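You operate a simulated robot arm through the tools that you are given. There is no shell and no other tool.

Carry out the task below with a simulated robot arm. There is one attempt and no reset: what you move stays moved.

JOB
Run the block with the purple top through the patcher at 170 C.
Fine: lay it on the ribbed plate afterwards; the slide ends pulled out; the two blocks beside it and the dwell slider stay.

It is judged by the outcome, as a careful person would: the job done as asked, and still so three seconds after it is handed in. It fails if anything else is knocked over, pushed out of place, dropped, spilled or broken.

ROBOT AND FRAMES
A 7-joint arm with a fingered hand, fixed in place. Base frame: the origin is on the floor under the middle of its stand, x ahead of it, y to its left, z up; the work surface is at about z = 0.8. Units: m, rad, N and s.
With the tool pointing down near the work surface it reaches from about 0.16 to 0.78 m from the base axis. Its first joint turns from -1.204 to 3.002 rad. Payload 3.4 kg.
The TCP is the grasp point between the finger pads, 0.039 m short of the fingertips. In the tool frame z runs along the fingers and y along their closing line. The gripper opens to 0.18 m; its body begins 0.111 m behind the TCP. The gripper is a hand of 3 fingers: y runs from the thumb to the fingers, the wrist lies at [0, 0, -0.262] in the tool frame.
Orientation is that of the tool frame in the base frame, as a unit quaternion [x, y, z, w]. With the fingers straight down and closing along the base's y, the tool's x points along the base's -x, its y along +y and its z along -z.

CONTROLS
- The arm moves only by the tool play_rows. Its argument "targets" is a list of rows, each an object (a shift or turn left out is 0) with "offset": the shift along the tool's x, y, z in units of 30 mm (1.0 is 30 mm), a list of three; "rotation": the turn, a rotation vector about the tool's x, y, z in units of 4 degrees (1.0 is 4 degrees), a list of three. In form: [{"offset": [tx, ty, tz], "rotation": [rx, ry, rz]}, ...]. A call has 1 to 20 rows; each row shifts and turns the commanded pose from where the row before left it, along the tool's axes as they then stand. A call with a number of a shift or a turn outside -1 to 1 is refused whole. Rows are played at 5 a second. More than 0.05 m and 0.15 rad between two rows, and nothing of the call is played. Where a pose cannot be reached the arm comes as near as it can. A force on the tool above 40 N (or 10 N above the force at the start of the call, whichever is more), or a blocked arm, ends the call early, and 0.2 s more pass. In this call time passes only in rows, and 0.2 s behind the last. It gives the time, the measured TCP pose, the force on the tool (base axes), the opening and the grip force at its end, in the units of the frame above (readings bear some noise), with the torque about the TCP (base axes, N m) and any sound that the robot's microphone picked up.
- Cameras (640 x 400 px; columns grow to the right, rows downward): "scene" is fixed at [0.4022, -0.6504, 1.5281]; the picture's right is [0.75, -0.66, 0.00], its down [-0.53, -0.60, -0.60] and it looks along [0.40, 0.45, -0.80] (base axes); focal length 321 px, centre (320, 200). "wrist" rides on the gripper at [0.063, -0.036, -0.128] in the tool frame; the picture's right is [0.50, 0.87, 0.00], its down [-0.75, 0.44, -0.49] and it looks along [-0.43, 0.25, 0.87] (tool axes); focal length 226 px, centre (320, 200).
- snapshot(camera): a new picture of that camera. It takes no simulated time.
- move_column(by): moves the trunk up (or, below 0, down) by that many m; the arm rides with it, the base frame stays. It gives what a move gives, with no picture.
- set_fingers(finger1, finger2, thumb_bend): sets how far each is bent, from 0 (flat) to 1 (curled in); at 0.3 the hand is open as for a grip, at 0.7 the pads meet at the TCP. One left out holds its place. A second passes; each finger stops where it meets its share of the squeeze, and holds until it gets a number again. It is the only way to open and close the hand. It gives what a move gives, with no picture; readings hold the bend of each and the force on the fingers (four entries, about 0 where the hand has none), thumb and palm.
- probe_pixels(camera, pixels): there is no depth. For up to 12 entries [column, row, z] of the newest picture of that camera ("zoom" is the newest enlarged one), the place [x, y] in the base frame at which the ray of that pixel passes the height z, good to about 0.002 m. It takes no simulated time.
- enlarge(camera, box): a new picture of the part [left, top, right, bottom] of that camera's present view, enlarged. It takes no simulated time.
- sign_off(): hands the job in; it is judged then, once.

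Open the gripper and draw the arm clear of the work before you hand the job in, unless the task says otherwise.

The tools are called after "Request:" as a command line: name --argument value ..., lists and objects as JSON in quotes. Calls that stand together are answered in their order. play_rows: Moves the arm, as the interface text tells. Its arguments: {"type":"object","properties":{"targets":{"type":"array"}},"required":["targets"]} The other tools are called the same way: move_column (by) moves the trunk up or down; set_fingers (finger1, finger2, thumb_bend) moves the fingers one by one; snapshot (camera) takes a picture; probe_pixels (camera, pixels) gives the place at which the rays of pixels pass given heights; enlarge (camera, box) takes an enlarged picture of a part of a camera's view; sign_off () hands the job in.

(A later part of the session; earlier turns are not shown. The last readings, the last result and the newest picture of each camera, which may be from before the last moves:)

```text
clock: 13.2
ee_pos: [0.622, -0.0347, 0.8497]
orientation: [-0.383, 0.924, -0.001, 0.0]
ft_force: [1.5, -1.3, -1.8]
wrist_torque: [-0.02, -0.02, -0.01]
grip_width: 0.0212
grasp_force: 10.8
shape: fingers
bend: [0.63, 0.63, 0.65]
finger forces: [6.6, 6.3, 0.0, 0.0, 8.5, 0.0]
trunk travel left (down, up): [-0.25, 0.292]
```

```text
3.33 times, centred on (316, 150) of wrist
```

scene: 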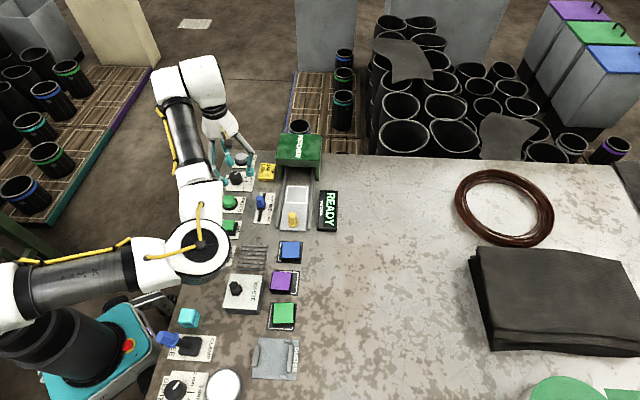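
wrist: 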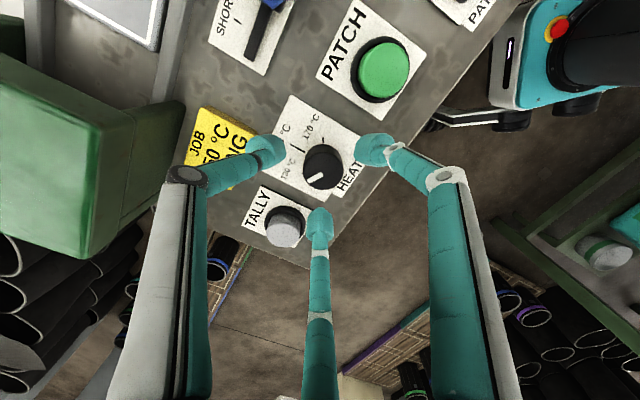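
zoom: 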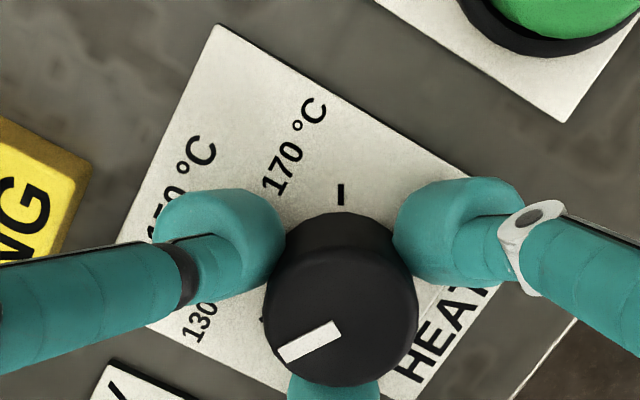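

Firm grip on the knob (bends 0.63–0.65). I turn it clockwise as seen from above (positive about the tool axis), first 40°, and check.

Request:
play_rows --targets '[{"rotation": [0, 0, 1]}, {"rotation": [0, 0, 1]}, {"rotation": [0, 0, 1]}, {"rotation": [0, 0, 1]}, {"rotation": [0, 0, 1]}, {"rotation": [0, 0, 1]}, {"rotation": [0, 0, 1]}, {"rotation": [0, 0, 1]}, {"rotation": [0, 0, 1]}, {"rotation": [0, 0, 1]}]'

Request:
enlarge --camera "scene" --box '[199, 130, 295, 190]'

Request:
enlarge --camera "wrist" --box '[220, 90, 412, 210]'

```text
clock: 15.4
ee_pos: [0.6211, -0.0315, 0.8502]
orientation: [-0.043, 0.999, -0.001, 0.002]
ft_force: [-1.7, -7.1, -8.1]
wrist_torque: [-0.27, 0.06, 0.01]
grip_width: 0.0216
grasp_force: 10.7
shape: fingers
bend: [0.63, 0.64, 0.64]
finger forces: [6.0, 4.7, 0.0, 0.2, 10.4, 0.1]
trunk travel left (down, up): [-0.25, 0.292]
```

```text
6.67 times, centred on (247, 160) of scene
```

zoom: 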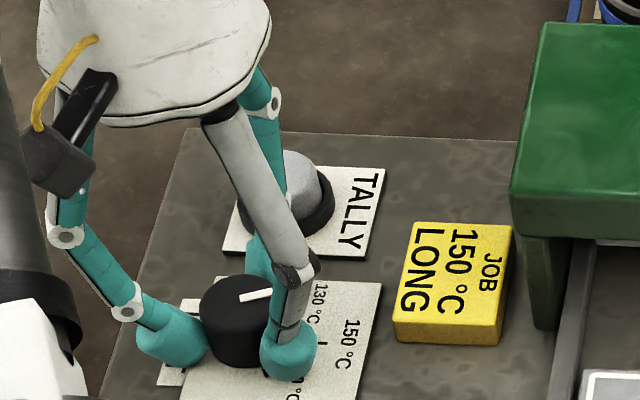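

```text
3.33 times, centred on (316, 150) of wrist
```

zoom: 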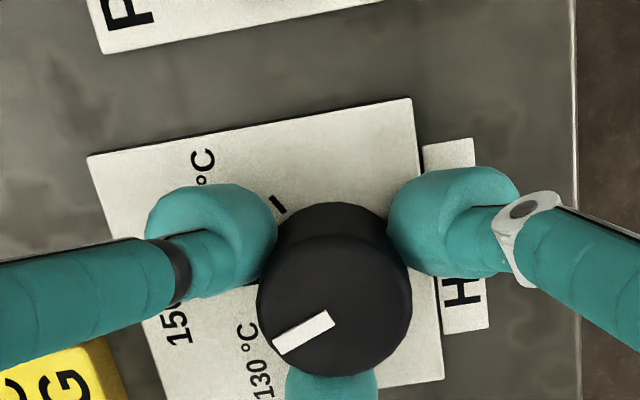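

The knob follows the hand (pointer turned ~40°), forces are modest. I continue the turn by 48° more.

Request:
play_rows --targets '[{"rotation": [0, 0, 1]}, {"rotation": [0, 0, 1]}, {"rotation": [0, 0, 1]}, {"rotation": [0, 0, 1]}, {"rotation": [0, 0, 1]}, {"rotation": [0, 0, 1]}, {"rotation": [0, 0, 1]}, {"rotation": [0, 0, 1]}, {"rotation": [0, 0, 1]}, {"rotation": [0, 0, 1]}, {"rotation": [0, 0, 1]}, {"rotation": [0, 0, 1]}]'

Request:
enlarge --camera "scene" --box '[199, 130, 295, 190]'

Request:
enlarge --camera "wrist" --box '[220, 90, 412, 210]'

```text
clock: 18.0
ee_pos: [0.6208, -0.033, 0.8519]
orientation: [0.367, 0.93, -0.001, 0.001]
ft_force: [-3.2, -4.1, -9.9]
wrist_torque: [-0.18, 0.08, 0.02]
grip_width: 0.0215
grasp_force: 10.4
shape: fingers
bend: [0.63, 0.63, 0.64]
finger forces: [5.2, 6.1, 0.1, 0.0, 9.5, 0.0]
trunk travel left (down, up): [-0.25, 0.292]
```

```text
6.67 times, centred on (247, 160) of scene
```

zoom: 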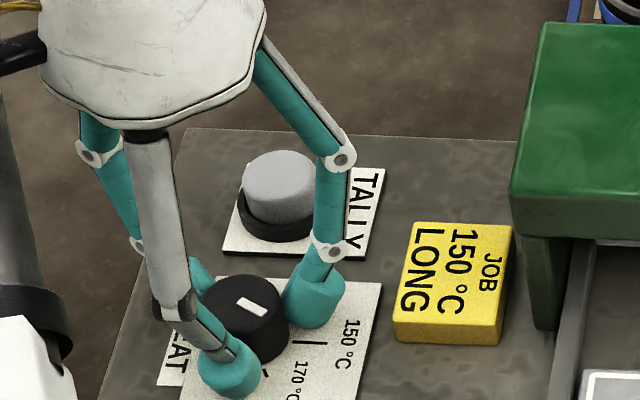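

```text
3.33 times, centred on (316, 150) of wrist
```

zoom: 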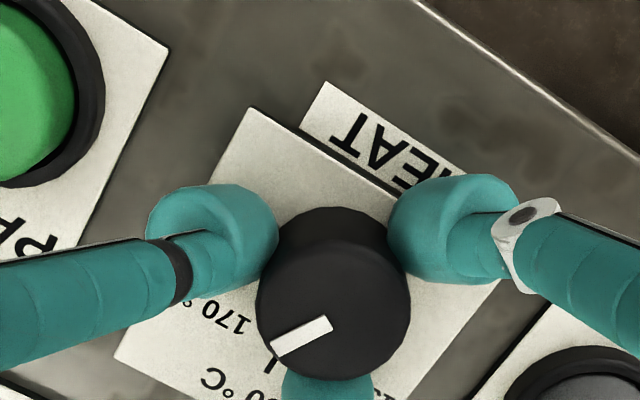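

Rotated 88° so far with the pointer following exactly. I turn the remaining 32°.

Request:
play_rows --targets '[{"rotation": [0, 0, 1]}, {"rotation": [0, 0, 1]}, {"rotation": [0, 0, 1]}, {"rotation": [0, 0, 1]}, {"rotation": [0, 0, 1]}, {"rotation": [0, 0, 1]}, {"rotation": [0, 0, 1]}, {"rotation": [0, 0, 1]}]'

Request:
enlarge --camera "scene" --box '[199, 130, 295, 190]'

Request:
enlarge --camera "wrist" --box '[220, 90, 412, 210]'

```text
clock: 19.8
ee_pos: [0.6203, -0.0332, 0.8524]
orientation: [0.609, 0.793, 0.0, 0.001]
ft_force: [-5.7, -4.3, -6.7]
wrist_torque: [-0.15, 0.21, 0.06]
grip_width: 0.021
grasp_force: 11.1
shape: fingers
bend: [0.63, 0.63, 0.64]
finger forces: [5.7, 5.8, 0.1, 0.0, 11.2, 0.0]
trunk travel left (down, up): [-0.25, 0.292]
```

```text
6.67 times, centred on (247, 160) of scene
```

zoom: 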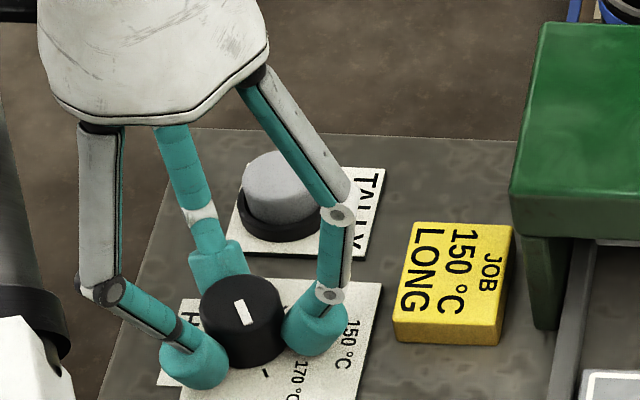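

```text
3.33 times, centred on (316, 150) of wrist
```

zoom: 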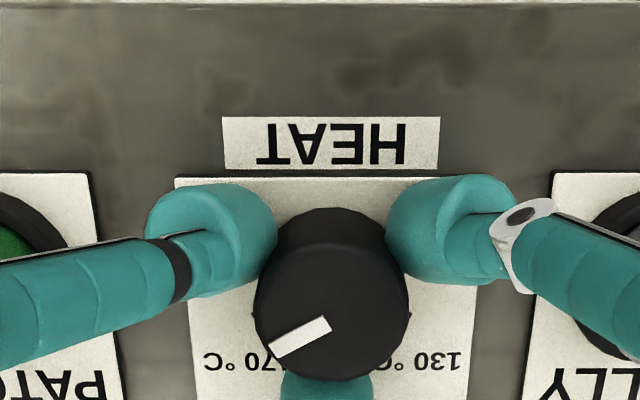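

I check the pointer's angle closely against the 170 °C tick.

Request:
enlarge --camera "scene" --box '[219, 165, 259, 190]'

```text
16.00 times, centred on (239, 178) of scene
```

zoom: 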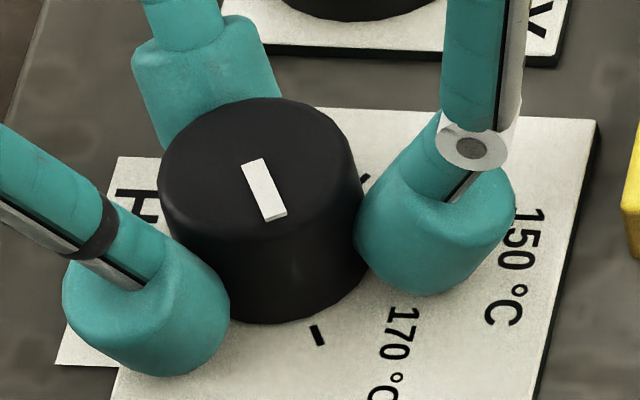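

Request:
probe_pixels --camera "zoom" --pixels '[[253, 160, 0.831], [276, 217, 0.831], [254, 168, 0.83], [311, 324, 0.803], [324, 346, 0.803], [262, 254, 0.804]]'

```text
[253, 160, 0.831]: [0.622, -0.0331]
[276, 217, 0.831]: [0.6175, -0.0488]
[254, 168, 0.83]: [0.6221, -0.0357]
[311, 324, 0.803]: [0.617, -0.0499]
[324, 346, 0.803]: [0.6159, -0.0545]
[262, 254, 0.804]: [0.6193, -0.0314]
```

Pointer direction −106° versus the 170 tick at −105°: the knob is at 170 °C. I open the fingers just enough and lift straight up.

Request:
set_fingers --finger1 0.56 --finger2 0.56 --thumb_bend 0.56

Request:
play_rows --targets '[{"offset": [0, 0, -0.4]}, {"offset": [0, 0, -0.8]}, {"offset": [0, 0, -1]}, {"offset": [0, 0, -1]}, {"offset": [0, 0, -1]}]'

Request:
enlarge --camera "scene" --box '[199, 140, 295, 200]'

Request:
snapshot --camera "wrist"

```text
clock: 20.8
ee_pos: [0.6208, -0.0339, 0.851]
orientation: [0.609, 0.793, 0.0, 0.001]
ft_force: [-0.5, 0.2, 0.4]
wrist_torque: [0.04, 0.0, -0.01]
grip_width: 0.0483
grasp_force: 0.0
shape: fingers
bend: [0.56, 0.56, 0.56]
finger forces: [0.0, 0.1, 0.1, 0.1, 0.0, 0.1]
trunk travel left (down, up): [-0.25, 0.292]
```

```text
clock: 22.0
ee_pos: [0.6192, -0.0311, 0.9771]
orientation: [0.609, 0.793, 0.001, 0.001]
ft_force: [-0.2, -0.7, -0.2]
wrist_torque: [0.01, -0.03, 0.01]
grip_width: 0.0484
grasp_force: 0.1
shape: fingers
bend: [0.56, 0.56, 0.56]
finger forces: [0.0, 0.0, 0.1, 0.0, 0.0, 0.0]
trunk travel left (down, up): [-0.25, 0.292]
```

```text
6.67 times, centred on (247, 170) of scene
```

zoom: 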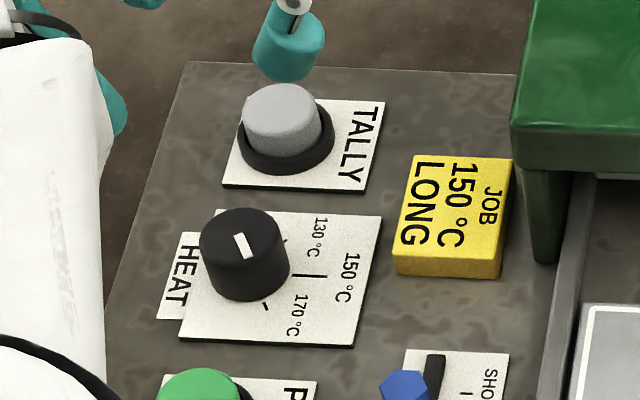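

```text
taken
```

wrist: 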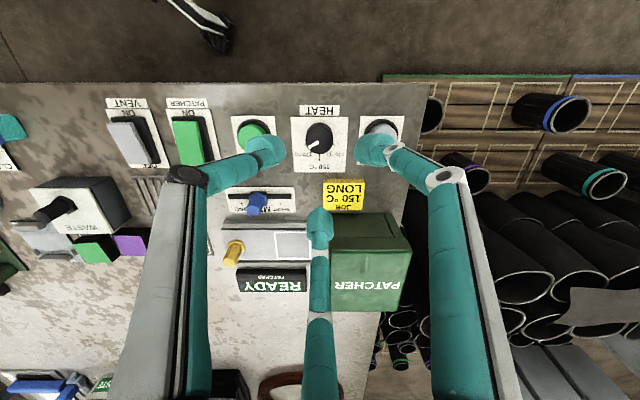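

The HEAT knob now reads 170 °C. Next I travel to above the purple block and yaw so the thumb faces the green block and fingers straddle the free sides, then examine gaps closely.

Request:
play_rows --targets '[{"offset": [-0.849, -0.488, 0]}, {"offset": [-0.849, -0.488, 0]}, {"offset": [-0.849, -0.488, 0]}, {"offset": [-0.849, -0.488, 0]}, {"offset": [-0.849, -0.488, 0]}, {"offset": [-0.849, -0.488, 0]}, {"offset": [-0.849, -0.488, 0]}, {"offset": [-0.849, -0.488, 0]}, {"offset": [-0.849, -0.488, 0]}, {"offset": [-0.849, -0.488, 0]}, {"offset": [-0.849, -0.488, 0]}, {"offset": [-0.849, -0.488, 0]}, {"rotation": [0, 0, -0.989]}, {"rotation": [0, 0, -0.989]}, {"rotation": [0, 0, -0.989]}, {"rotation": [0, 0, -0.989]}, {"rotation": [0, 0, -0.989]}, {"rotation": [0, 0, -0.989]}, {"rotation": [0, 0, -0.989]}]'

Request:
snapshot --camera "scene"

Request:
snapshot --camera "wrist"

```text
clock: 26.0
ee_pos: [0.53, -0.3727, 0.9777]
orientation: [0.4, 0.917, 0.0, 0.001]
ft_force: [-0.5, -0.4, 0.1]
wrist_torque: [0.0, -0.02, 0.0]
grip_width: 0.049
grasp_force: 0.1
shape: fingers
bend: [0.56, 0.56, 0.56]
finger forces: [0.0, 0.0, 0.0, 0.1, 0.0, 0.0]
trunk travel left (down, up): [-0.25, 0.292]
```

```text
taken
```

scene: 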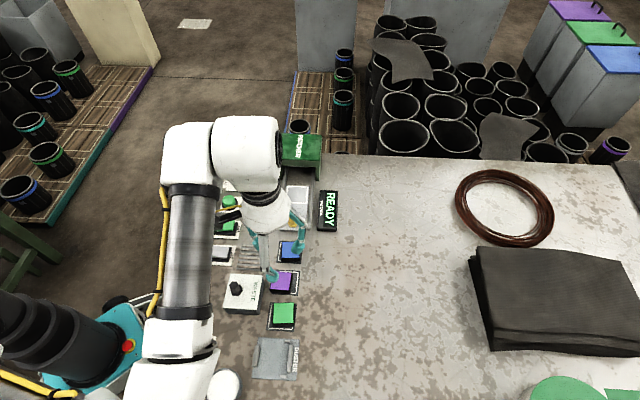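

```text
taken
```

wrist: 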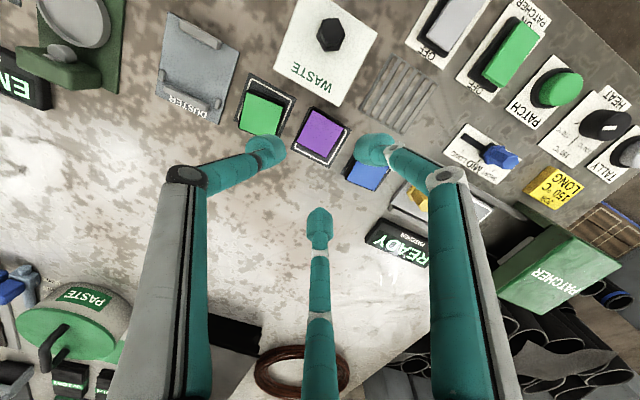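

Now I zoom the wrist view on the purple block and its gaps to green, blue and the waste box.

Request:
enlarge --camera "wrist" --box '[230, 70, 390, 190]'

Request:
enlarge --camera "scene" --box '[236, 230, 332, 340]'

```text
3.33 times, centred on (310, 130) of wrist
```

zoom: 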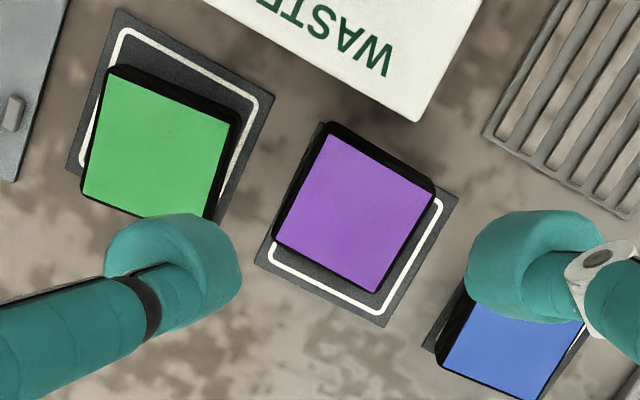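

```text
3.64 times, centred on (284, 285) of scene
```

zoom: 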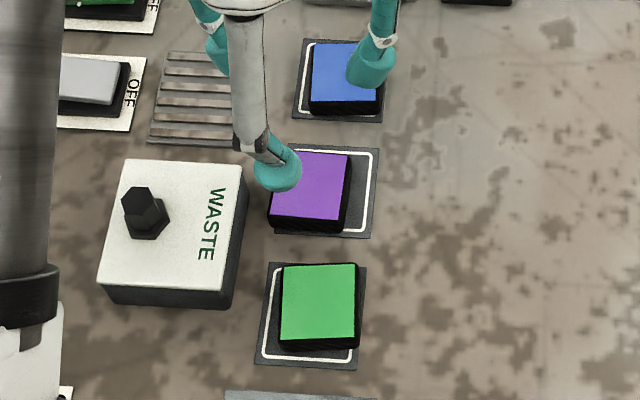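

Request:
probe_pixels --camera "wrist" --pixels '[[286, 105.4, 0.82], [278.8, 134.5, 0.82], [310.6, 110.5, 0.82], [295.6, 140.5, 0.82], [344.8, 127, 0.82], [327.4, 157.9, 0.82], [313, 109.9, 0.821], [343.6, 127.6, 0.821], [326.8, 157.3, 0.821], [296.2, 141.7, 0.821], [346, 173.5, 0.82], [338, 106.5, 0.832]]'

Request:
probe_pixels --camera "zoom" --pixels '[[281, 268, 0.82], [358, 266, 0.82], [358, 343, 0.82], [280, 343, 0.82], [352, 153, 0.82], [348, 224, 0.82], [270, 217, 0.82], [312, 104, 0.82], [383, 107, 0.82], [243, 165, 0.83], [229, 291, 0.83], [222, 308, 0.8]]'

```text
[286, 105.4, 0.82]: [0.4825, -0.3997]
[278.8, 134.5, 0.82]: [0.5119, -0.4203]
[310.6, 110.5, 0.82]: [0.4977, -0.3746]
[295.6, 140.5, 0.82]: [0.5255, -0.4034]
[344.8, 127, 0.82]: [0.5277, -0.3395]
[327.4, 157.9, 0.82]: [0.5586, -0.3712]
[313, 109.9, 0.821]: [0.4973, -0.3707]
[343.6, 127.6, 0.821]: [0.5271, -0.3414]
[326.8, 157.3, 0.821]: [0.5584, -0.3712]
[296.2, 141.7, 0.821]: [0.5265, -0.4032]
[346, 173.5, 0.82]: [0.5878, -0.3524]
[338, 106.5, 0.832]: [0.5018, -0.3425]
```

```text
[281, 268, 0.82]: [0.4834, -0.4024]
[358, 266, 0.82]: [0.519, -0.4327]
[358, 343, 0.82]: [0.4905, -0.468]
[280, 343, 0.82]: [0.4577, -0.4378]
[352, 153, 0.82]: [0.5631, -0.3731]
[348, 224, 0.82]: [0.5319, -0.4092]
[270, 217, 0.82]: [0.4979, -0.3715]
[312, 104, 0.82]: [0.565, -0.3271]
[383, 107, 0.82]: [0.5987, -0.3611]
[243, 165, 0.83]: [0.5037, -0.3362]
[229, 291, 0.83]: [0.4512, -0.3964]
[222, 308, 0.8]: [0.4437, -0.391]
```

Gap between purple and green is ≈ 28 mm and the thumb tip ≈ 23 mm wide, so the thumb must be centred carefully. I pre-shape the hand (thumb 0.60, fingers 0.56) and descend to just above block-top level for a visual check.

Request:
set_fingers --finger1 0.56 --finger2 0.56 --thumb_bend 0.6

Request:
play_rows --targets '[{"offset": [0.05, 0, 0.85]}, {"offset": [0, 0, 0.85]}, {"offset": [0, 0, 0.85]}, {"offset": [0, 0, 0.85]}]'

Request:
snapshot --camera "wrist"

Request:
enlarge --camera "scene" --box '[244, 255, 324, 305]'

Request:
enlarge --camera "wrist" --box '[224, 100, 416, 220]'

```text
clock: 27.0
ee_pos: [0.5295, -0.3721, 0.9794]
orientation: [0.401, 0.916, 0.0, 0.0]
ft_force: [-0.5, -0.1, 0.9]
wrist_torque: [0.01, 0.0, -0.01]
grip_width: 0.0415
grasp_force: 0.0
shape: fingers
bend: [0.56, 0.56, 0.6]
finger forces: [0.0, 0.0, 0.0, 0.0, 0.0, 0.0]
trunk travel left (down, up): [-0.25, 0.292]
```

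```text
clock: 28.0
ee_pos: [0.5295, -0.3714, 0.8747]
orientation: [0.401, 0.916, -0.001, 0.001]
ft_force: [0.6, -0.2, -0.3]
wrist_torque: [0.01, -0.01, -0.01]
grip_width: 0.0411
grasp_force: 0.2
shape: fingers
bend: [0.56, 0.56, 0.6]
finger forces: [0.0, 0.1, 0.0, 0.1, 0.0, 0.0]
trunk travel left (down, up): [-0.25, 0.292]
```

```text
taken
```

wrist: 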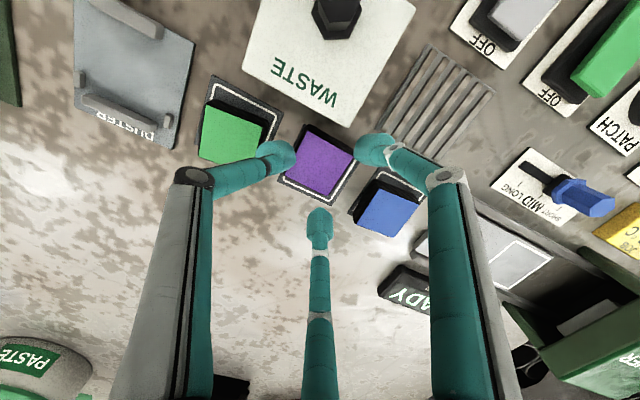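

```text
8.00 times, centred on (284, 280) of scene
```

zoom: 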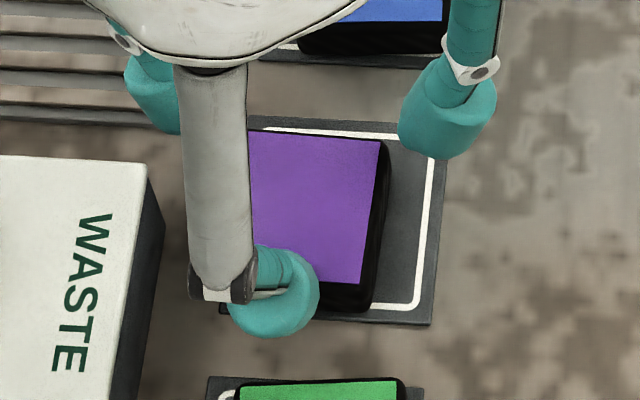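

```text
3.33 times, centred on (320, 160) of wrist
```

zoom: 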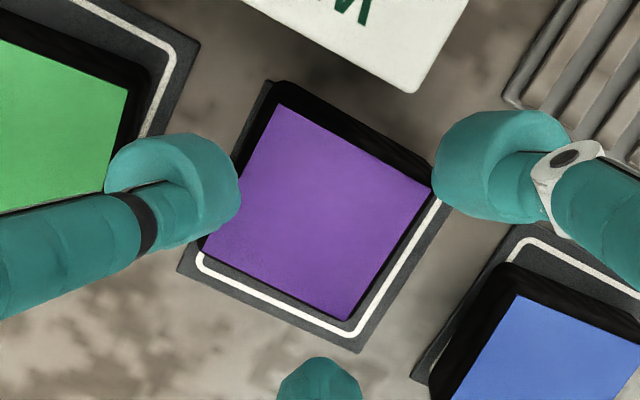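

Request:
probe_pixels --camera "scene" --pixels '[[278.3, 292.3, 0.847], [278.3, 292.3, 0.84], [300, 268.8, 0.847], [278.4, 297, 0.836], [283.6, 291.5, 0.847], [272.6, 292, 0.847]]'

Request:
probe_pixels --camera "wrist" --pixels '[[280, 157, 0.847], [364, 150, 0.847], [320, 222, 0.847], [280, 157, 0.84], [364, 150, 0.84]]'

```text
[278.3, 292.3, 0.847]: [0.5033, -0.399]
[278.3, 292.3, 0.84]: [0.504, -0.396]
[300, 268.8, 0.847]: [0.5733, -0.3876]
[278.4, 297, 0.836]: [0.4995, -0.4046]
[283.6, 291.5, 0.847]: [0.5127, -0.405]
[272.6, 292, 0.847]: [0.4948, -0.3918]
```

```text
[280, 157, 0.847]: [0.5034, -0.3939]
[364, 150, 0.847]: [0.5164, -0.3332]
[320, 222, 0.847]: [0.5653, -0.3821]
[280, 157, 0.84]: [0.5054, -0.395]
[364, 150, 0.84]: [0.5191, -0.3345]
```

Triangulating the thumb tip puts its centre at z ≈ 0.838 (tips reach ≈ 47 mm below TCP) and ~4–5 mm too close to the purple block. I shift the hand 4.7 mm along −y of the tool (away from the block) and re-check.

Request:
play_rows --targets '[{"offset": [0, -0.157, 0]}, {"offset": [0, 0, 0.1]}]'

Request:
snapshot --camera "wrist"

Request:
snapshot --camera "scene"

Request:
enlarge --camera "scene" --box '[252, 262, 316, 302]'

Request:
enlarge --camera "wrist" --box '[240, 110, 368, 190]'

```text
clock: 28.6
ee_pos: [0.5273, -0.3754, 0.8719]
orientation: [0.401, 0.916, 0.0, 0.001]
ft_force: [-0.2, -0.5, -0.5]
wrist_torque: [-0.01, -0.01, -0.01]
grip_width: 0.0414
grasp_force: 0.0
shape: fingers
bend: [0.56, 0.56, 0.6]
finger forces: [0.0, 0.1, 0.1, 0.0, 0.0, 0.0]
trunk travel left (down, up): [-0.25, 0.292]
```

```text
taken
```

wrist: 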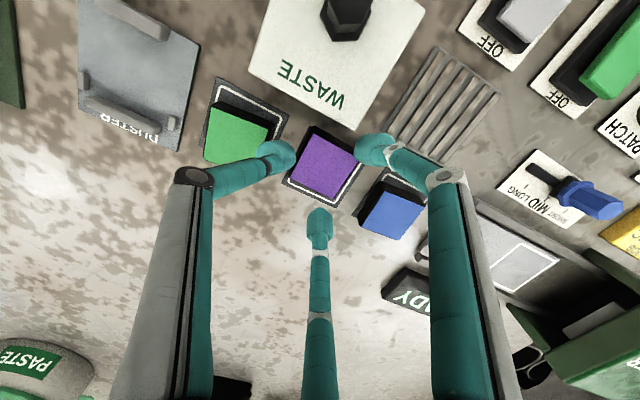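

```text
taken
```

scene: 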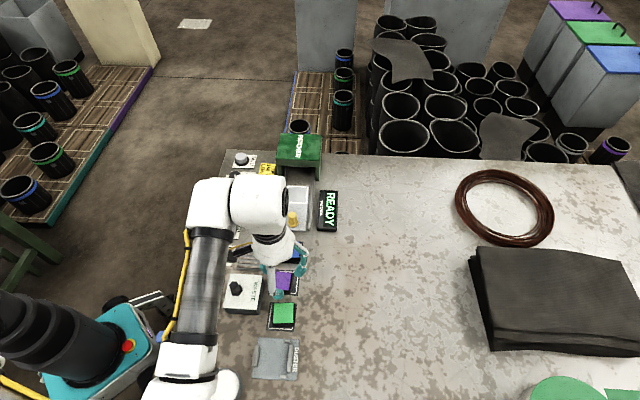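

```text
10.00 times, centred on (284, 282) of scene
```

zoom: 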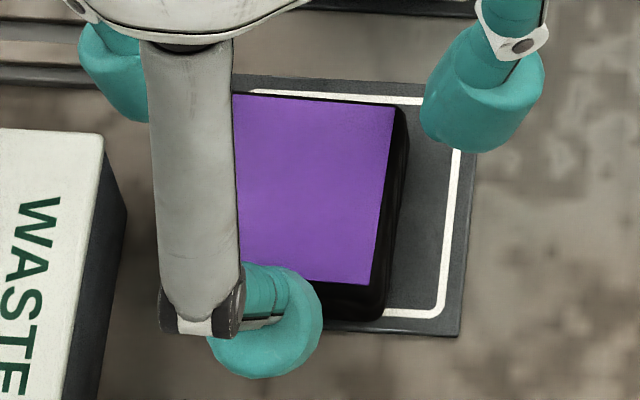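

```text
5.00 times, centred on (304, 150) of wrist
```

zoom: 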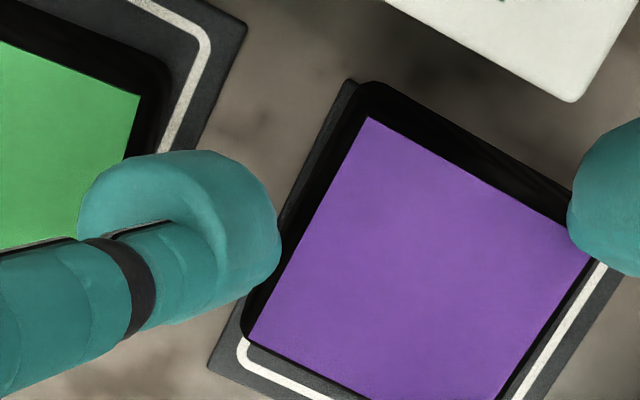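

Request:
probe_pixels --camera "scene" --pixels '[[278.5, 294, 0.84], [278.5, 294, 0.83], [278.5, 294, 0.835]]'

Request:
probe_pixels --camera "wrist" --pixels '[[278, 157, 0.84], [278, 157, 0.83], [278, 157, 0.835], [313.8, 133.4, 0.821], [289.8, 177.4, 0.821], [267.6, 129, 0.821], [263.6, 141.6, 0.821], [272, 126, 0.821]]'

```text
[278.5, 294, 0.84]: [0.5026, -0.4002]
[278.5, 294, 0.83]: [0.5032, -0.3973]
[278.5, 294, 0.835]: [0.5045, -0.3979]
```

```text
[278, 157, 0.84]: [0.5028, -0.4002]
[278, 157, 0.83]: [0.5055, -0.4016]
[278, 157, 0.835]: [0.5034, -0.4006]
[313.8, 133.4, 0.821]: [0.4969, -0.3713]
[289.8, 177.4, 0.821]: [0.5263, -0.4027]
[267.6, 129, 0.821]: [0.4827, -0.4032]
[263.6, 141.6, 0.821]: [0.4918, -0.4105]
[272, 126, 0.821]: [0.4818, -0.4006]
```

The thumb tip is now centred in the gap (u ≈ 0.0725 between 0.0587 and 0.0868). I lower 20 mm gently to TCP z ≈ 0.852.

Request:
play_rows --targets '[{"offset": [0, 0, 0.16]}, {"offset": [0, 0, 0.16]}, {"offset": [0, 0, 0.16]}, {"offset": [0, 0, 0.16]}]'

Request:
enlarge --camera "scene" --box '[244, 255, 324, 335]'

Request:
enlarge --camera "wrist" --box '[224, 110, 384, 210]'

```text
clock: 29.6
ee_pos: [0.5243, -0.3758, 0.8551]
orientation: [0.401, 0.916, -0.001, 0.001]
ft_force: [0.3, 0.6, -0.4]
wrist_torque: [-0.03, 0.02, 0.03]
grip_width: 0.0417
grasp_force: 0.0
shape: fingers
bend: [0.56, 0.56, 0.6]
finger forces: [0.1, 0.0, 0.0, 0.0, 0.0, 0.0]
trunk travel left (down, up): [-0.25, 0.292]
```

```text
5.00 times, centred on (284, 295) of scene
```

zoom: 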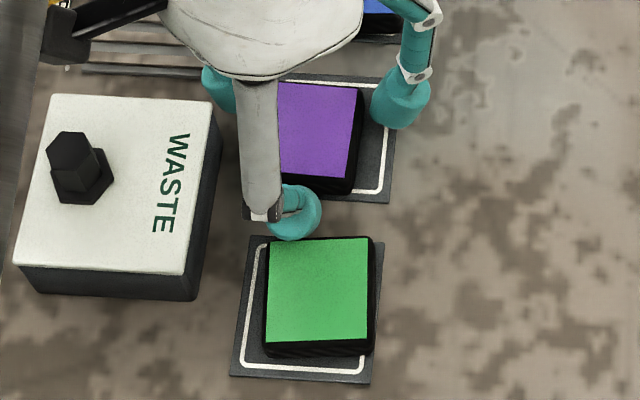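

```text
4.00 times, centred on (304, 160) of wrist
```

zoom: 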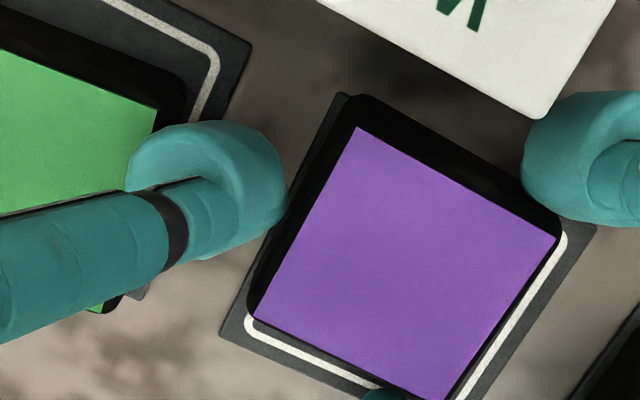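

No contact forces. I go 2 mm lower and then close all three digits on the block.

Request:
play_rows --targets '[{"offset": [0, 0, 0.07]}]'

Request:
set_fingers --finger1 0.62 --finger2 0.62 --thumb_bend 0.64

Request:
enlarge --camera "scene" --box '[244, 255, 324, 335]'

Request:
enlarge --camera "wrist" --box '[224, 110, 384, 210]'

```text
clock: 30.0
ee_pos: [0.5259, -0.3745, 0.8518]
orientation: [0.401, 0.916, -0.001, 0.002]
ft_force: [-0.2, -0.4, -0.4]
wrist_torque: [-0.01, -0.02, 0.01]
grip_width: 0.0419
grasp_force: 0.0
shape: fingers
bend: [0.56, 0.56, 0.6]
finger forces: [0.0, 0.0, 0.1, 0.0, 0.0, 0.0]
trunk travel left (down, up): [-0.25, 0.292]
```

```text
clock: 31.0
ee_pos: [0.5248, -0.3746, 0.8521]
orientation: [0.401, 0.916, 0.0, 0.001]
ft_force: [0.7, 0.6, -0.5]
wrist_torque: [0.0, -0.04, 0.02]
grip_width: 0.035
grasp_force: 4.8
shape: fingers
bend: [0.58, 0.58, 0.62]
finger forces: [3.2, 2.9, 0.0, 0.1, 3.2, 0.0]
trunk travel left (down, up): [-0.25, 0.292]
```

```text
5.00 times, centred on (284, 295) of scene
```

zoom: 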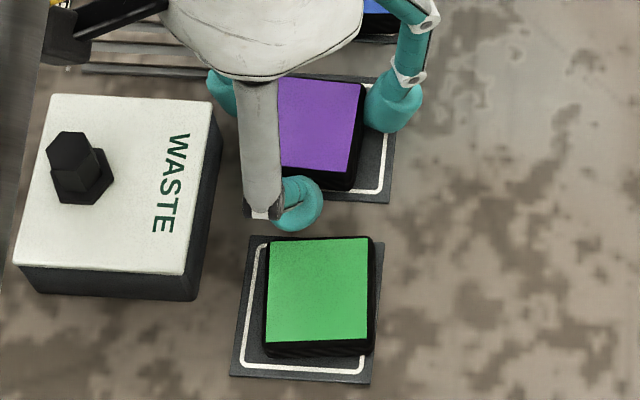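

```text
4.00 times, centred on (304, 160) of wrist
```

zoom: 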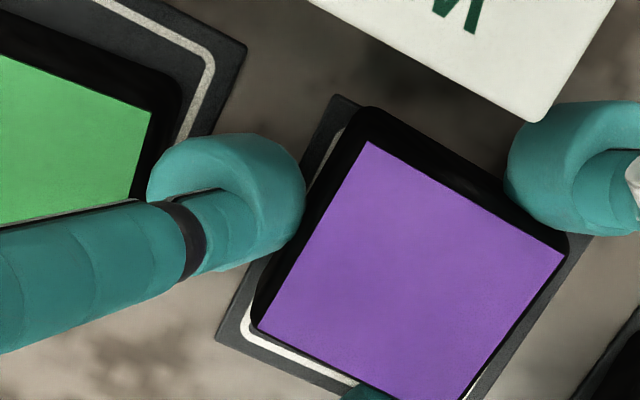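

All three digits touch (≈3 N each), block moved only slightly. I squeeze more firmly before lifting.

Request:
set_fingers --finger1 0.68 --finger2 0.68 --thumb_bend 0.72

Request:
enlarge --camera "wrist" --box '[224, 110, 384, 210]'

```text
clock: 32.0
ee_pos: [0.5246, -0.3752, 0.8526]
orientation: [0.401, 0.916, -0.001, 0.001]
ft_force: [-1.1, -0.8, 0.8]
wrist_torque: [0.04, 0.04, 0.02]
grip_width: 0.0319
grasp_force: 13.6
shape: fingers
bend: [0.58, 0.58, 0.65]
finger forces: [8.0, 7.4, 0.0, 0.0, 11.9, 0.0]
trunk travel left (down, up): [-0.25, 0.292]
```

```text
4.00 times, centred on (304, 160) of wrist
```

zoom: 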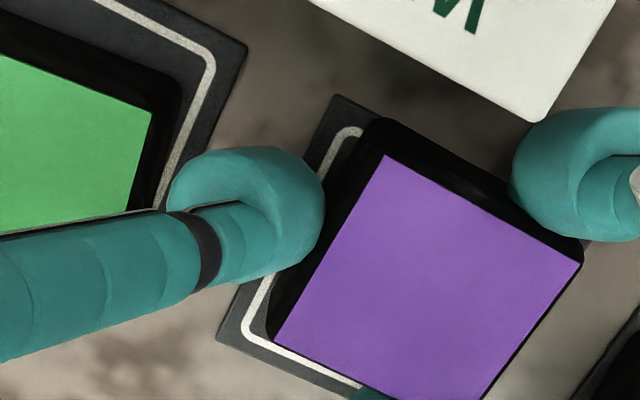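

The grip is 8/7/12 N. I lift slowly by 20 mm and check that the block comes along.

Request:
play_rows --targets '[{"offset": [0, 0, -0.15]}, {"offset": [0, 0, -0.25]}, {"offset": [0, 0, -0.4]}]'

Request:
enlarge --camera "scene" --box '[244, 245, 324, 325]'

Request:
enlarge --camera "wrist" --box '[224, 110, 384, 210]'

```text
clock: 32.8
ee_pos: [0.5248, -0.3761, 0.8767]
orientation: [0.401, 0.916, -0.001, 0.002]
ft_force: [0.9, 0.6, -0.6]
wrist_torque: [0.01, 0.03, 0.0]
grip_width: 0.0321
grasp_force: 13.8
shape: fingers
bend: [0.58, 0.58, 0.65]
finger forces: [8.1, 7.8, 0.0, 0.1, 11.5, 0.1]
trunk travel left (down, up): [-0.25, 0.292]
```

```text
5.00 times, centred on (284, 285) of scene
```

zoom: 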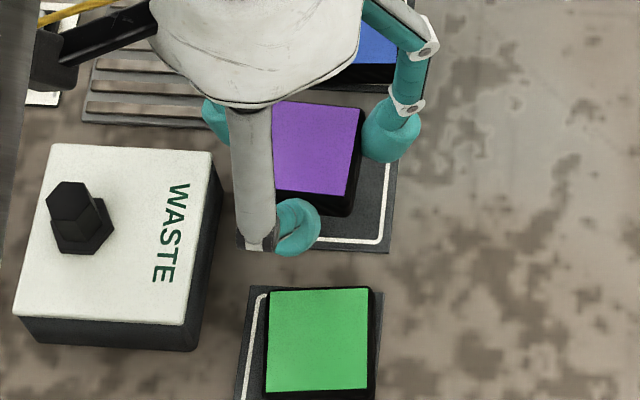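

```text
4.00 times, centred on (304, 160) of wrist
```

zoom: 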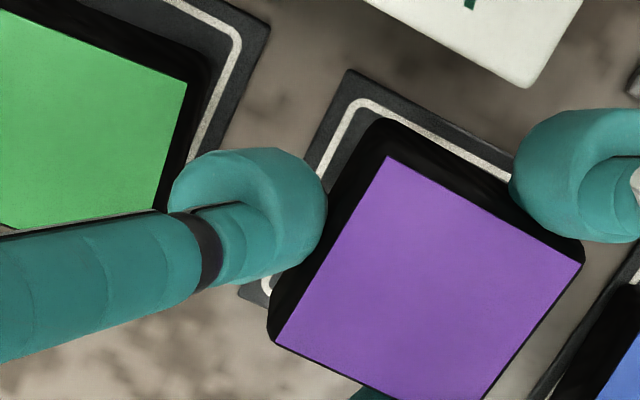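

The block is lifted and level. I compute its offset relative to the TCP from the wrist view, to place it precisely.

Request:
snapshot --camera "wrist"

Request:
probe_pixels --camera "wrist" --pixels '[[320.75, 148.75, 0.845], [369.5, 175.75, 0.845], [292.75, 195.5, 0.845]]'

Request:
enlarge --camera "wrist" --box '[270, 130, 390, 230]'

```text
taken
```

wrist: 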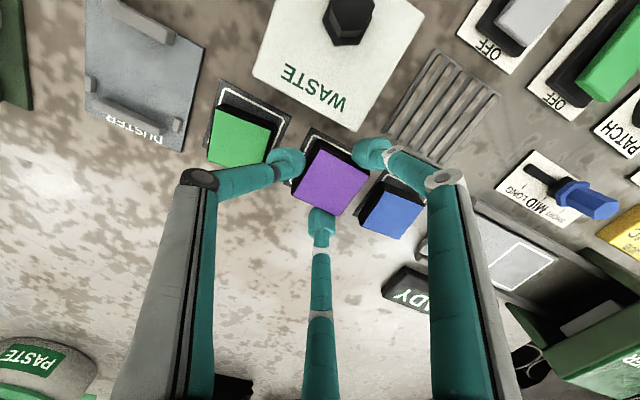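

```text
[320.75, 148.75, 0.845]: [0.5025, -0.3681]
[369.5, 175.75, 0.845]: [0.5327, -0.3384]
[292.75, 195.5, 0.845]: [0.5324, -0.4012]
```

```text
4.00 times, centred on (330, 180) of wrist
```

zoom: 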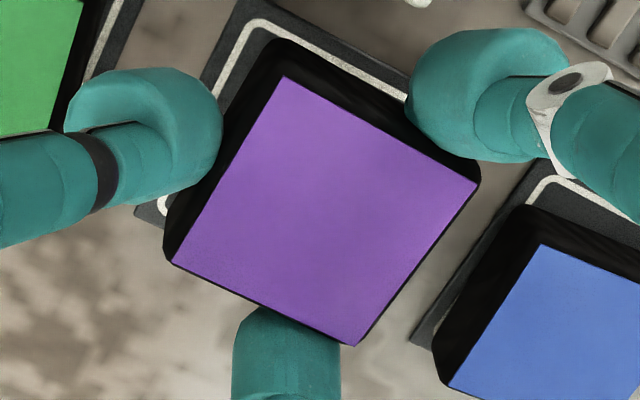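

Block centre sits ~9.7 mm ahead of the TCP along tool y. I raise it, carry it to above the tray square (centre ≈ (0.719, -0.194)) and align its yaw with the slide.

Request:
play_rows --targets '[{"offset": [0, 0, -0.6]}, {"offset": [0, 0, -0.9]}, {"offset": [0, 0, -0.9]}, {"offset": [0.007, 0.5, 0]}, {"offset": [0.007, 0.8, 0]}, {"offset": [0.007, 0.9, 0]}, {"offset": [0.007, 0.9, 0]}, {"offset": [0.007, 0.9, 0]}, {"offset": [0.007, 0.9, 0]}, {"offset": [0.007, 0.9, 0]}, {"offset": [0.007, 0.9, 0]}, {"offset": [0.007, 0.9, 0]}, {"offset": [0.007, 0.6, 0]}, {"offset": [0.007, 0.346, 0]}, {"rotation": [0, 0, -0.43]}]'

Request:
snapshot --camera "scene"

Request:
snapshot --camera "wrist"

```text
clock: 36.0
ee_pos: [0.7122, -0.199, 0.9468]
orientation: [0.387, 0.922, -0.001, 0.001]
ft_force: [-0.1, 0.7, -1.0]
wrist_torque: [0.0, 0.0, 0.01]
grip_width: 0.0318
grasp_force: 13.5
shape: fingers
bend: [0.58, 0.58, 0.66]
finger forces: [8.0, 7.6, 0.0, 0.0, 11.5, 0.1]
trunk travel left (down, up): [-0.25, 0.292]
```

```text
taken
```

scene: 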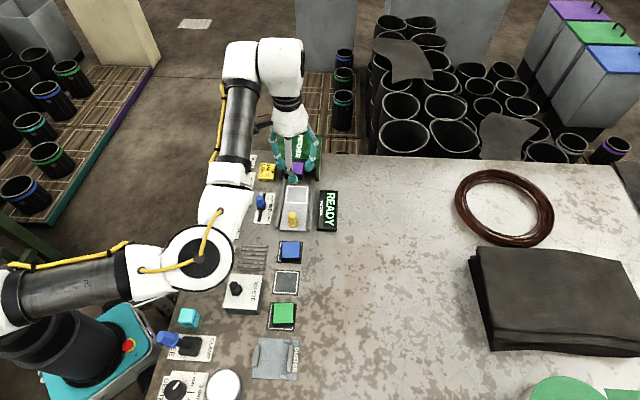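

```text
taken
```

wrist: 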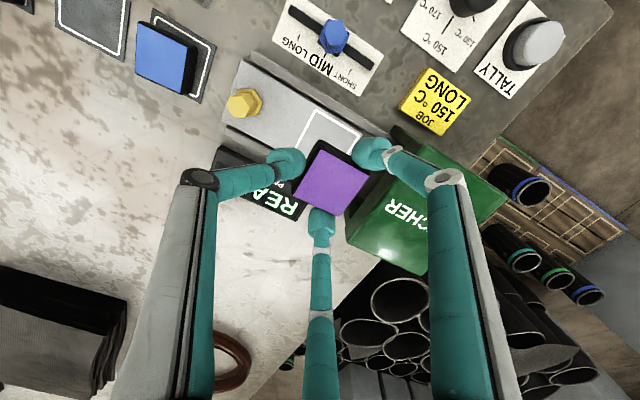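

Blue/green stay in place and the block hangs over the tray. I descend to TCP z ≈ 0.885 and check alignment with the white outline.

Request:
play_rows --targets '[{"offset": [0, 0, 0.6]}, {"offset": [0, 0, 0.7]}, {"offset": [0, 0, 0.7]}]'

Request:
enlarge --camera "scene" --box '[250, 140, 346, 236]'

Request:
enlarge --camera "wrist" --box '[224, 80, 432, 210]'

```text
clock: 36.8
ee_pos: [0.7139, -0.2006, 0.8883]
orientation: [0.387, 0.922, 0.0, 0.001]
ft_force: [-0.1, -0.5, -1.1]
wrist_torque: [0.01, 0.02, 0.0]
grip_width: 0.0314
grasp_force: 13.8
shape: fingers
bend: [0.58, 0.58, 0.66]
finger forces: [7.9, 7.5, 0.0, 0.0, 11.4, 0.1]
trunk travel left (down, up): [-0.25, 0.292]
```

```text
4.17 times, centred on (298, 188) of scene
```

zoom: 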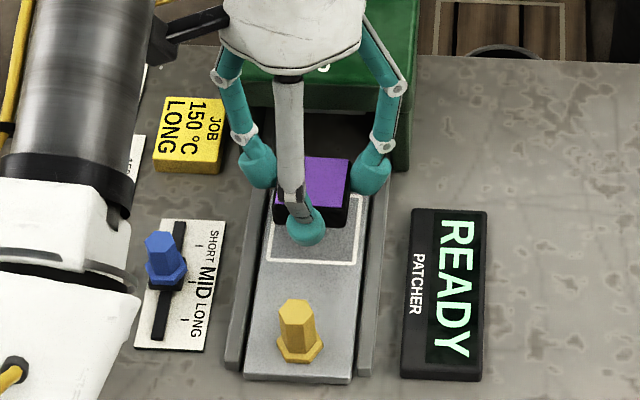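

```text
3.08 times, centred on (328, 145) of wrist
```

zoom: 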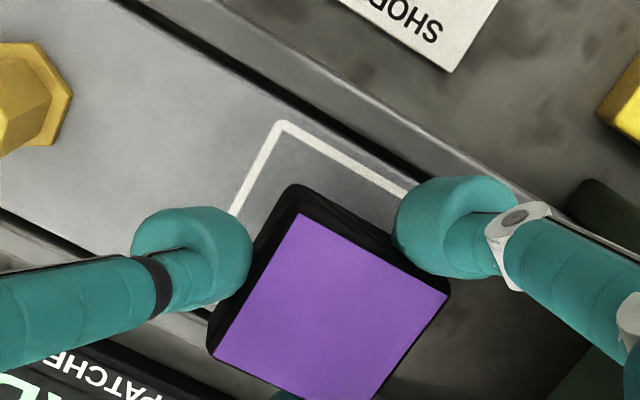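

Request:
snapshot --camera "wrist"

Request:
probe_pixels --camera "wrist" --pixels '[[369.5, 175.8, 0.857], [293.2, 195.3, 0.857], [321.4, 149.2, 0.857], [315.3, 120.9, 0.81], [300, 149, 0.81], [355, 142.6, 0.81]]'

```text
taken
```

wrist: 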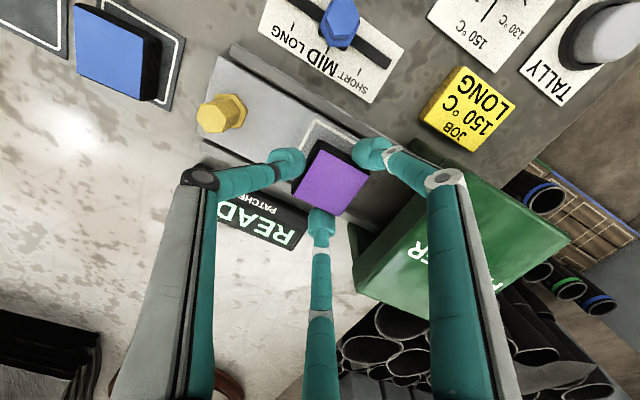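

```text
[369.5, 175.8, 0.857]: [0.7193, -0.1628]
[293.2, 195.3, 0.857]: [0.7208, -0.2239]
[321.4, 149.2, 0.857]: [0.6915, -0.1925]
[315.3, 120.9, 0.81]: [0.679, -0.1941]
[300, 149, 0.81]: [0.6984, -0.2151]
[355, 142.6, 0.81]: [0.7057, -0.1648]
```

The block is centred over the outline to about 1 mm. I lower to just above tray contact.

Request:
play_rows --targets '[{"offset": [0, 0, 0.3]}, {"offset": [0, 0, 0.3]}, {"offset": [0, 0, 0.25]}]'

Request:
enlarge --camera "scene" --box '[258, 150, 338, 230]'

```text
clock: 37.6
ee_pos: [0.7125, -0.1987, 0.8617]
orientation: [0.387, 0.922, 0.0, 0.0]
ft_force: [-0.2, -0.5, -0.6]
wrist_torque: [0.03, 0.0, -0.01]
grip_width: 0.0321
grasp_force: 13.6
shape: fingers
bend: [0.58, 0.58, 0.66]
finger forces: [7.9, 7.5, 0.0, 0.0, 11.4, 0.0]
trunk travel left (down, up): [-0.25, 0.292]
```

```text
5.00 times, centred on (298, 190) of scene
```

zoom: 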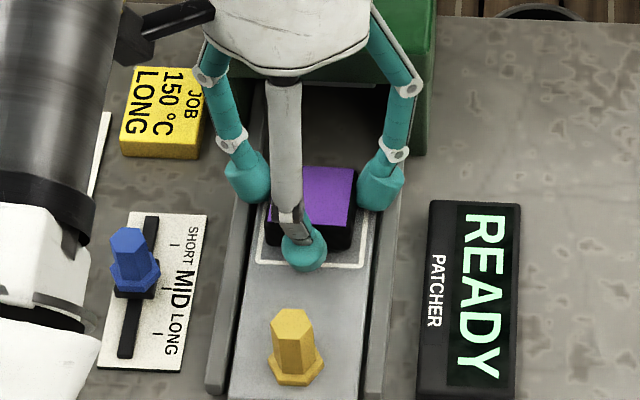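

No contact yet; I continue in ~1 mm steps watching the force.

Request:
play_rows --targets '[{"offset": [0, 0, 0.04]}, {"offset": [0, 0, 0.04]}]'

Request:
play_rows --targets '[{"offset": [0, 0, 0.03]}]'

Request:
play_rows --targets '[{"offset": [0, 0, 0.03]}]'

```text
clock: 38.2
ee_pos: [0.7127, -0.1988, 0.8621]
orientation: [0.387, 0.922, -0.001, 0.002]
ft_force: [-0.7, -1.0, 2.9]
wrist_torque: [0.11, -0.05, 0.0]
grip_width: 0.0316
grasp_force: 13.9
shape: fingers
bend: [0.58, 0.58, 0.65]
finger forces: [8.4, 7.9, 0.0, 0.1, 11.8, 0.1]
trunk travel left (down, up): [-0.25, 0.292]
```

```text
clock: 38.6
ee_pos: [0.7129, -0.1988, 0.8592]
orientation: [0.388, 0.922, 0.001, 0.003]
ft_force: [-1.0, -0.5, 5.4]
wrist_torque: [0.11, -0.1, 0.02]
grip_width: 0.0314
grasp_force: 14.6
shape: fingers
bend: [0.58, 0.59, 0.65]
finger forces: [8.6, 8.1, 0.0, 0.0, 12.1, 0.1]
trunk travel left (down, up): [-0.25, 0.292]
```

```text
clock: 39.0
ee_pos: [0.7122, -0.2003, 0.8604]
orientation: [0.388, 0.922, 0.0, 0.001]
ft_force: [0.0, 0.0, 6.7]
wrist_torque: [0.21, -0.1, 0.0]
grip_width: 0.0317
grasp_force: 14.1
shape: fingers
bend: [0.58, 0.59, 0.65]
finger forces: [9.0, 8.2, 0.0, 0.0, 11.7, 0.0]
trunk travel left (down, up): [-0.25, 0.292]
```

The block now rests on the tray (≈7 N up). I release by opening the digits modestly.

Request:
set_fingers --finger1 0.54 --finger2 0.54 --thumb_bend 0.57

Request:
enlarge --camera "scene" --box '[258, 150, 338, 230]'

Request:
enlarge --camera "wrist" --box '[224, 80, 432, 210]'

```text
clock: 40.0
ee_pos: [0.7123, -0.2004, 0.8582]
orientation: [0.387, 0.922, 0.0, 0.0]
ft_force: [-0.2, -1.0, 2.7]
wrist_torque: [-0.01, -0.1, 0.01]
grip_width: 0.0514
grasp_force: 1.6
shape: fingers
bend: [0.55, 0.55, 0.56]
finger forces: [0.6, 2.5, 0.1, 0.0, 0.0, 0.1]
trunk travel left (down, up): [-0.25, 0.292]
```

```text
5.00 times, centred on (298, 190) of scene
```

zoom: 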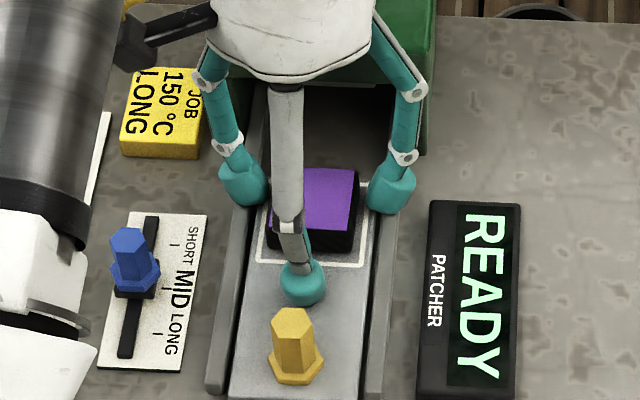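

```text
3.08 times, centred on (328, 145) of wrist
```

zoom: 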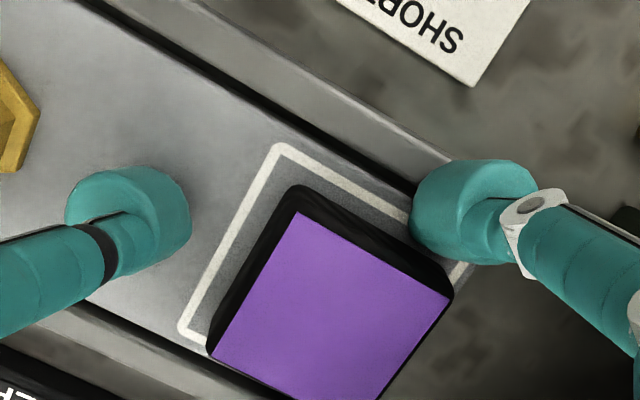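

Released. I lift the hand straight up and check the block's seating on the outline.

Request:
play_rows --targets '[{"offset": [0, 0, -0.3]}, {"offset": [0, 0, -0.7]}, {"offset": [0, 0, -1]}, {"offset": [0, 0, -1]}, {"offset": [0, 0, -0.5]}]'

Request:
enlarge --camera "scene" --box '[258, 165, 338, 215]'

Request:
enlarge --camera "wrist" --box '[224, 80, 432, 210]'

```text
clock: 41.2
ee_pos: [0.7128, -0.2018, 0.965]
orientation: [0.388, 0.922, -0.001, 0.002]
ft_force: [0.2, 0.3, 0.8]
wrist_torque: [0.0, -0.01, -0.03]
grip_width: 0.0526
grasp_force: 0.1
shape: fingers
bend: [0.54, 0.54, 0.56]
finger forces: [0.0, 0.0, 0.1, 0.0, 0.0, 0.1]
trunk travel left (down, up): [-0.25, 0.292]
```

```text
8.00 times, centred on (298, 190) of scene
```

zoom: 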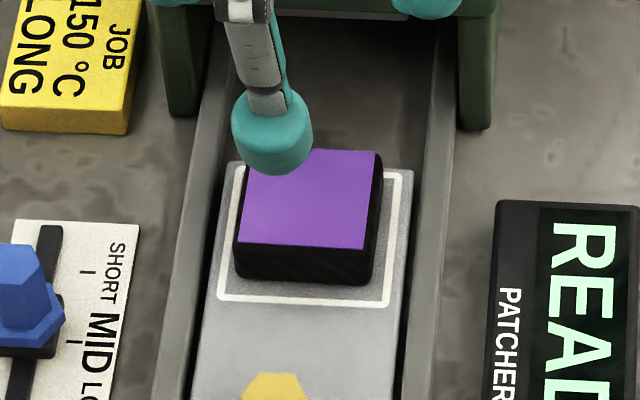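

```text
3.08 times, centred on (328, 145) of wrist
```

zoom: 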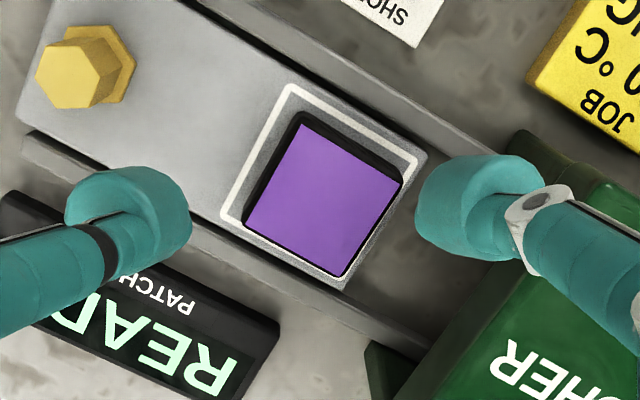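

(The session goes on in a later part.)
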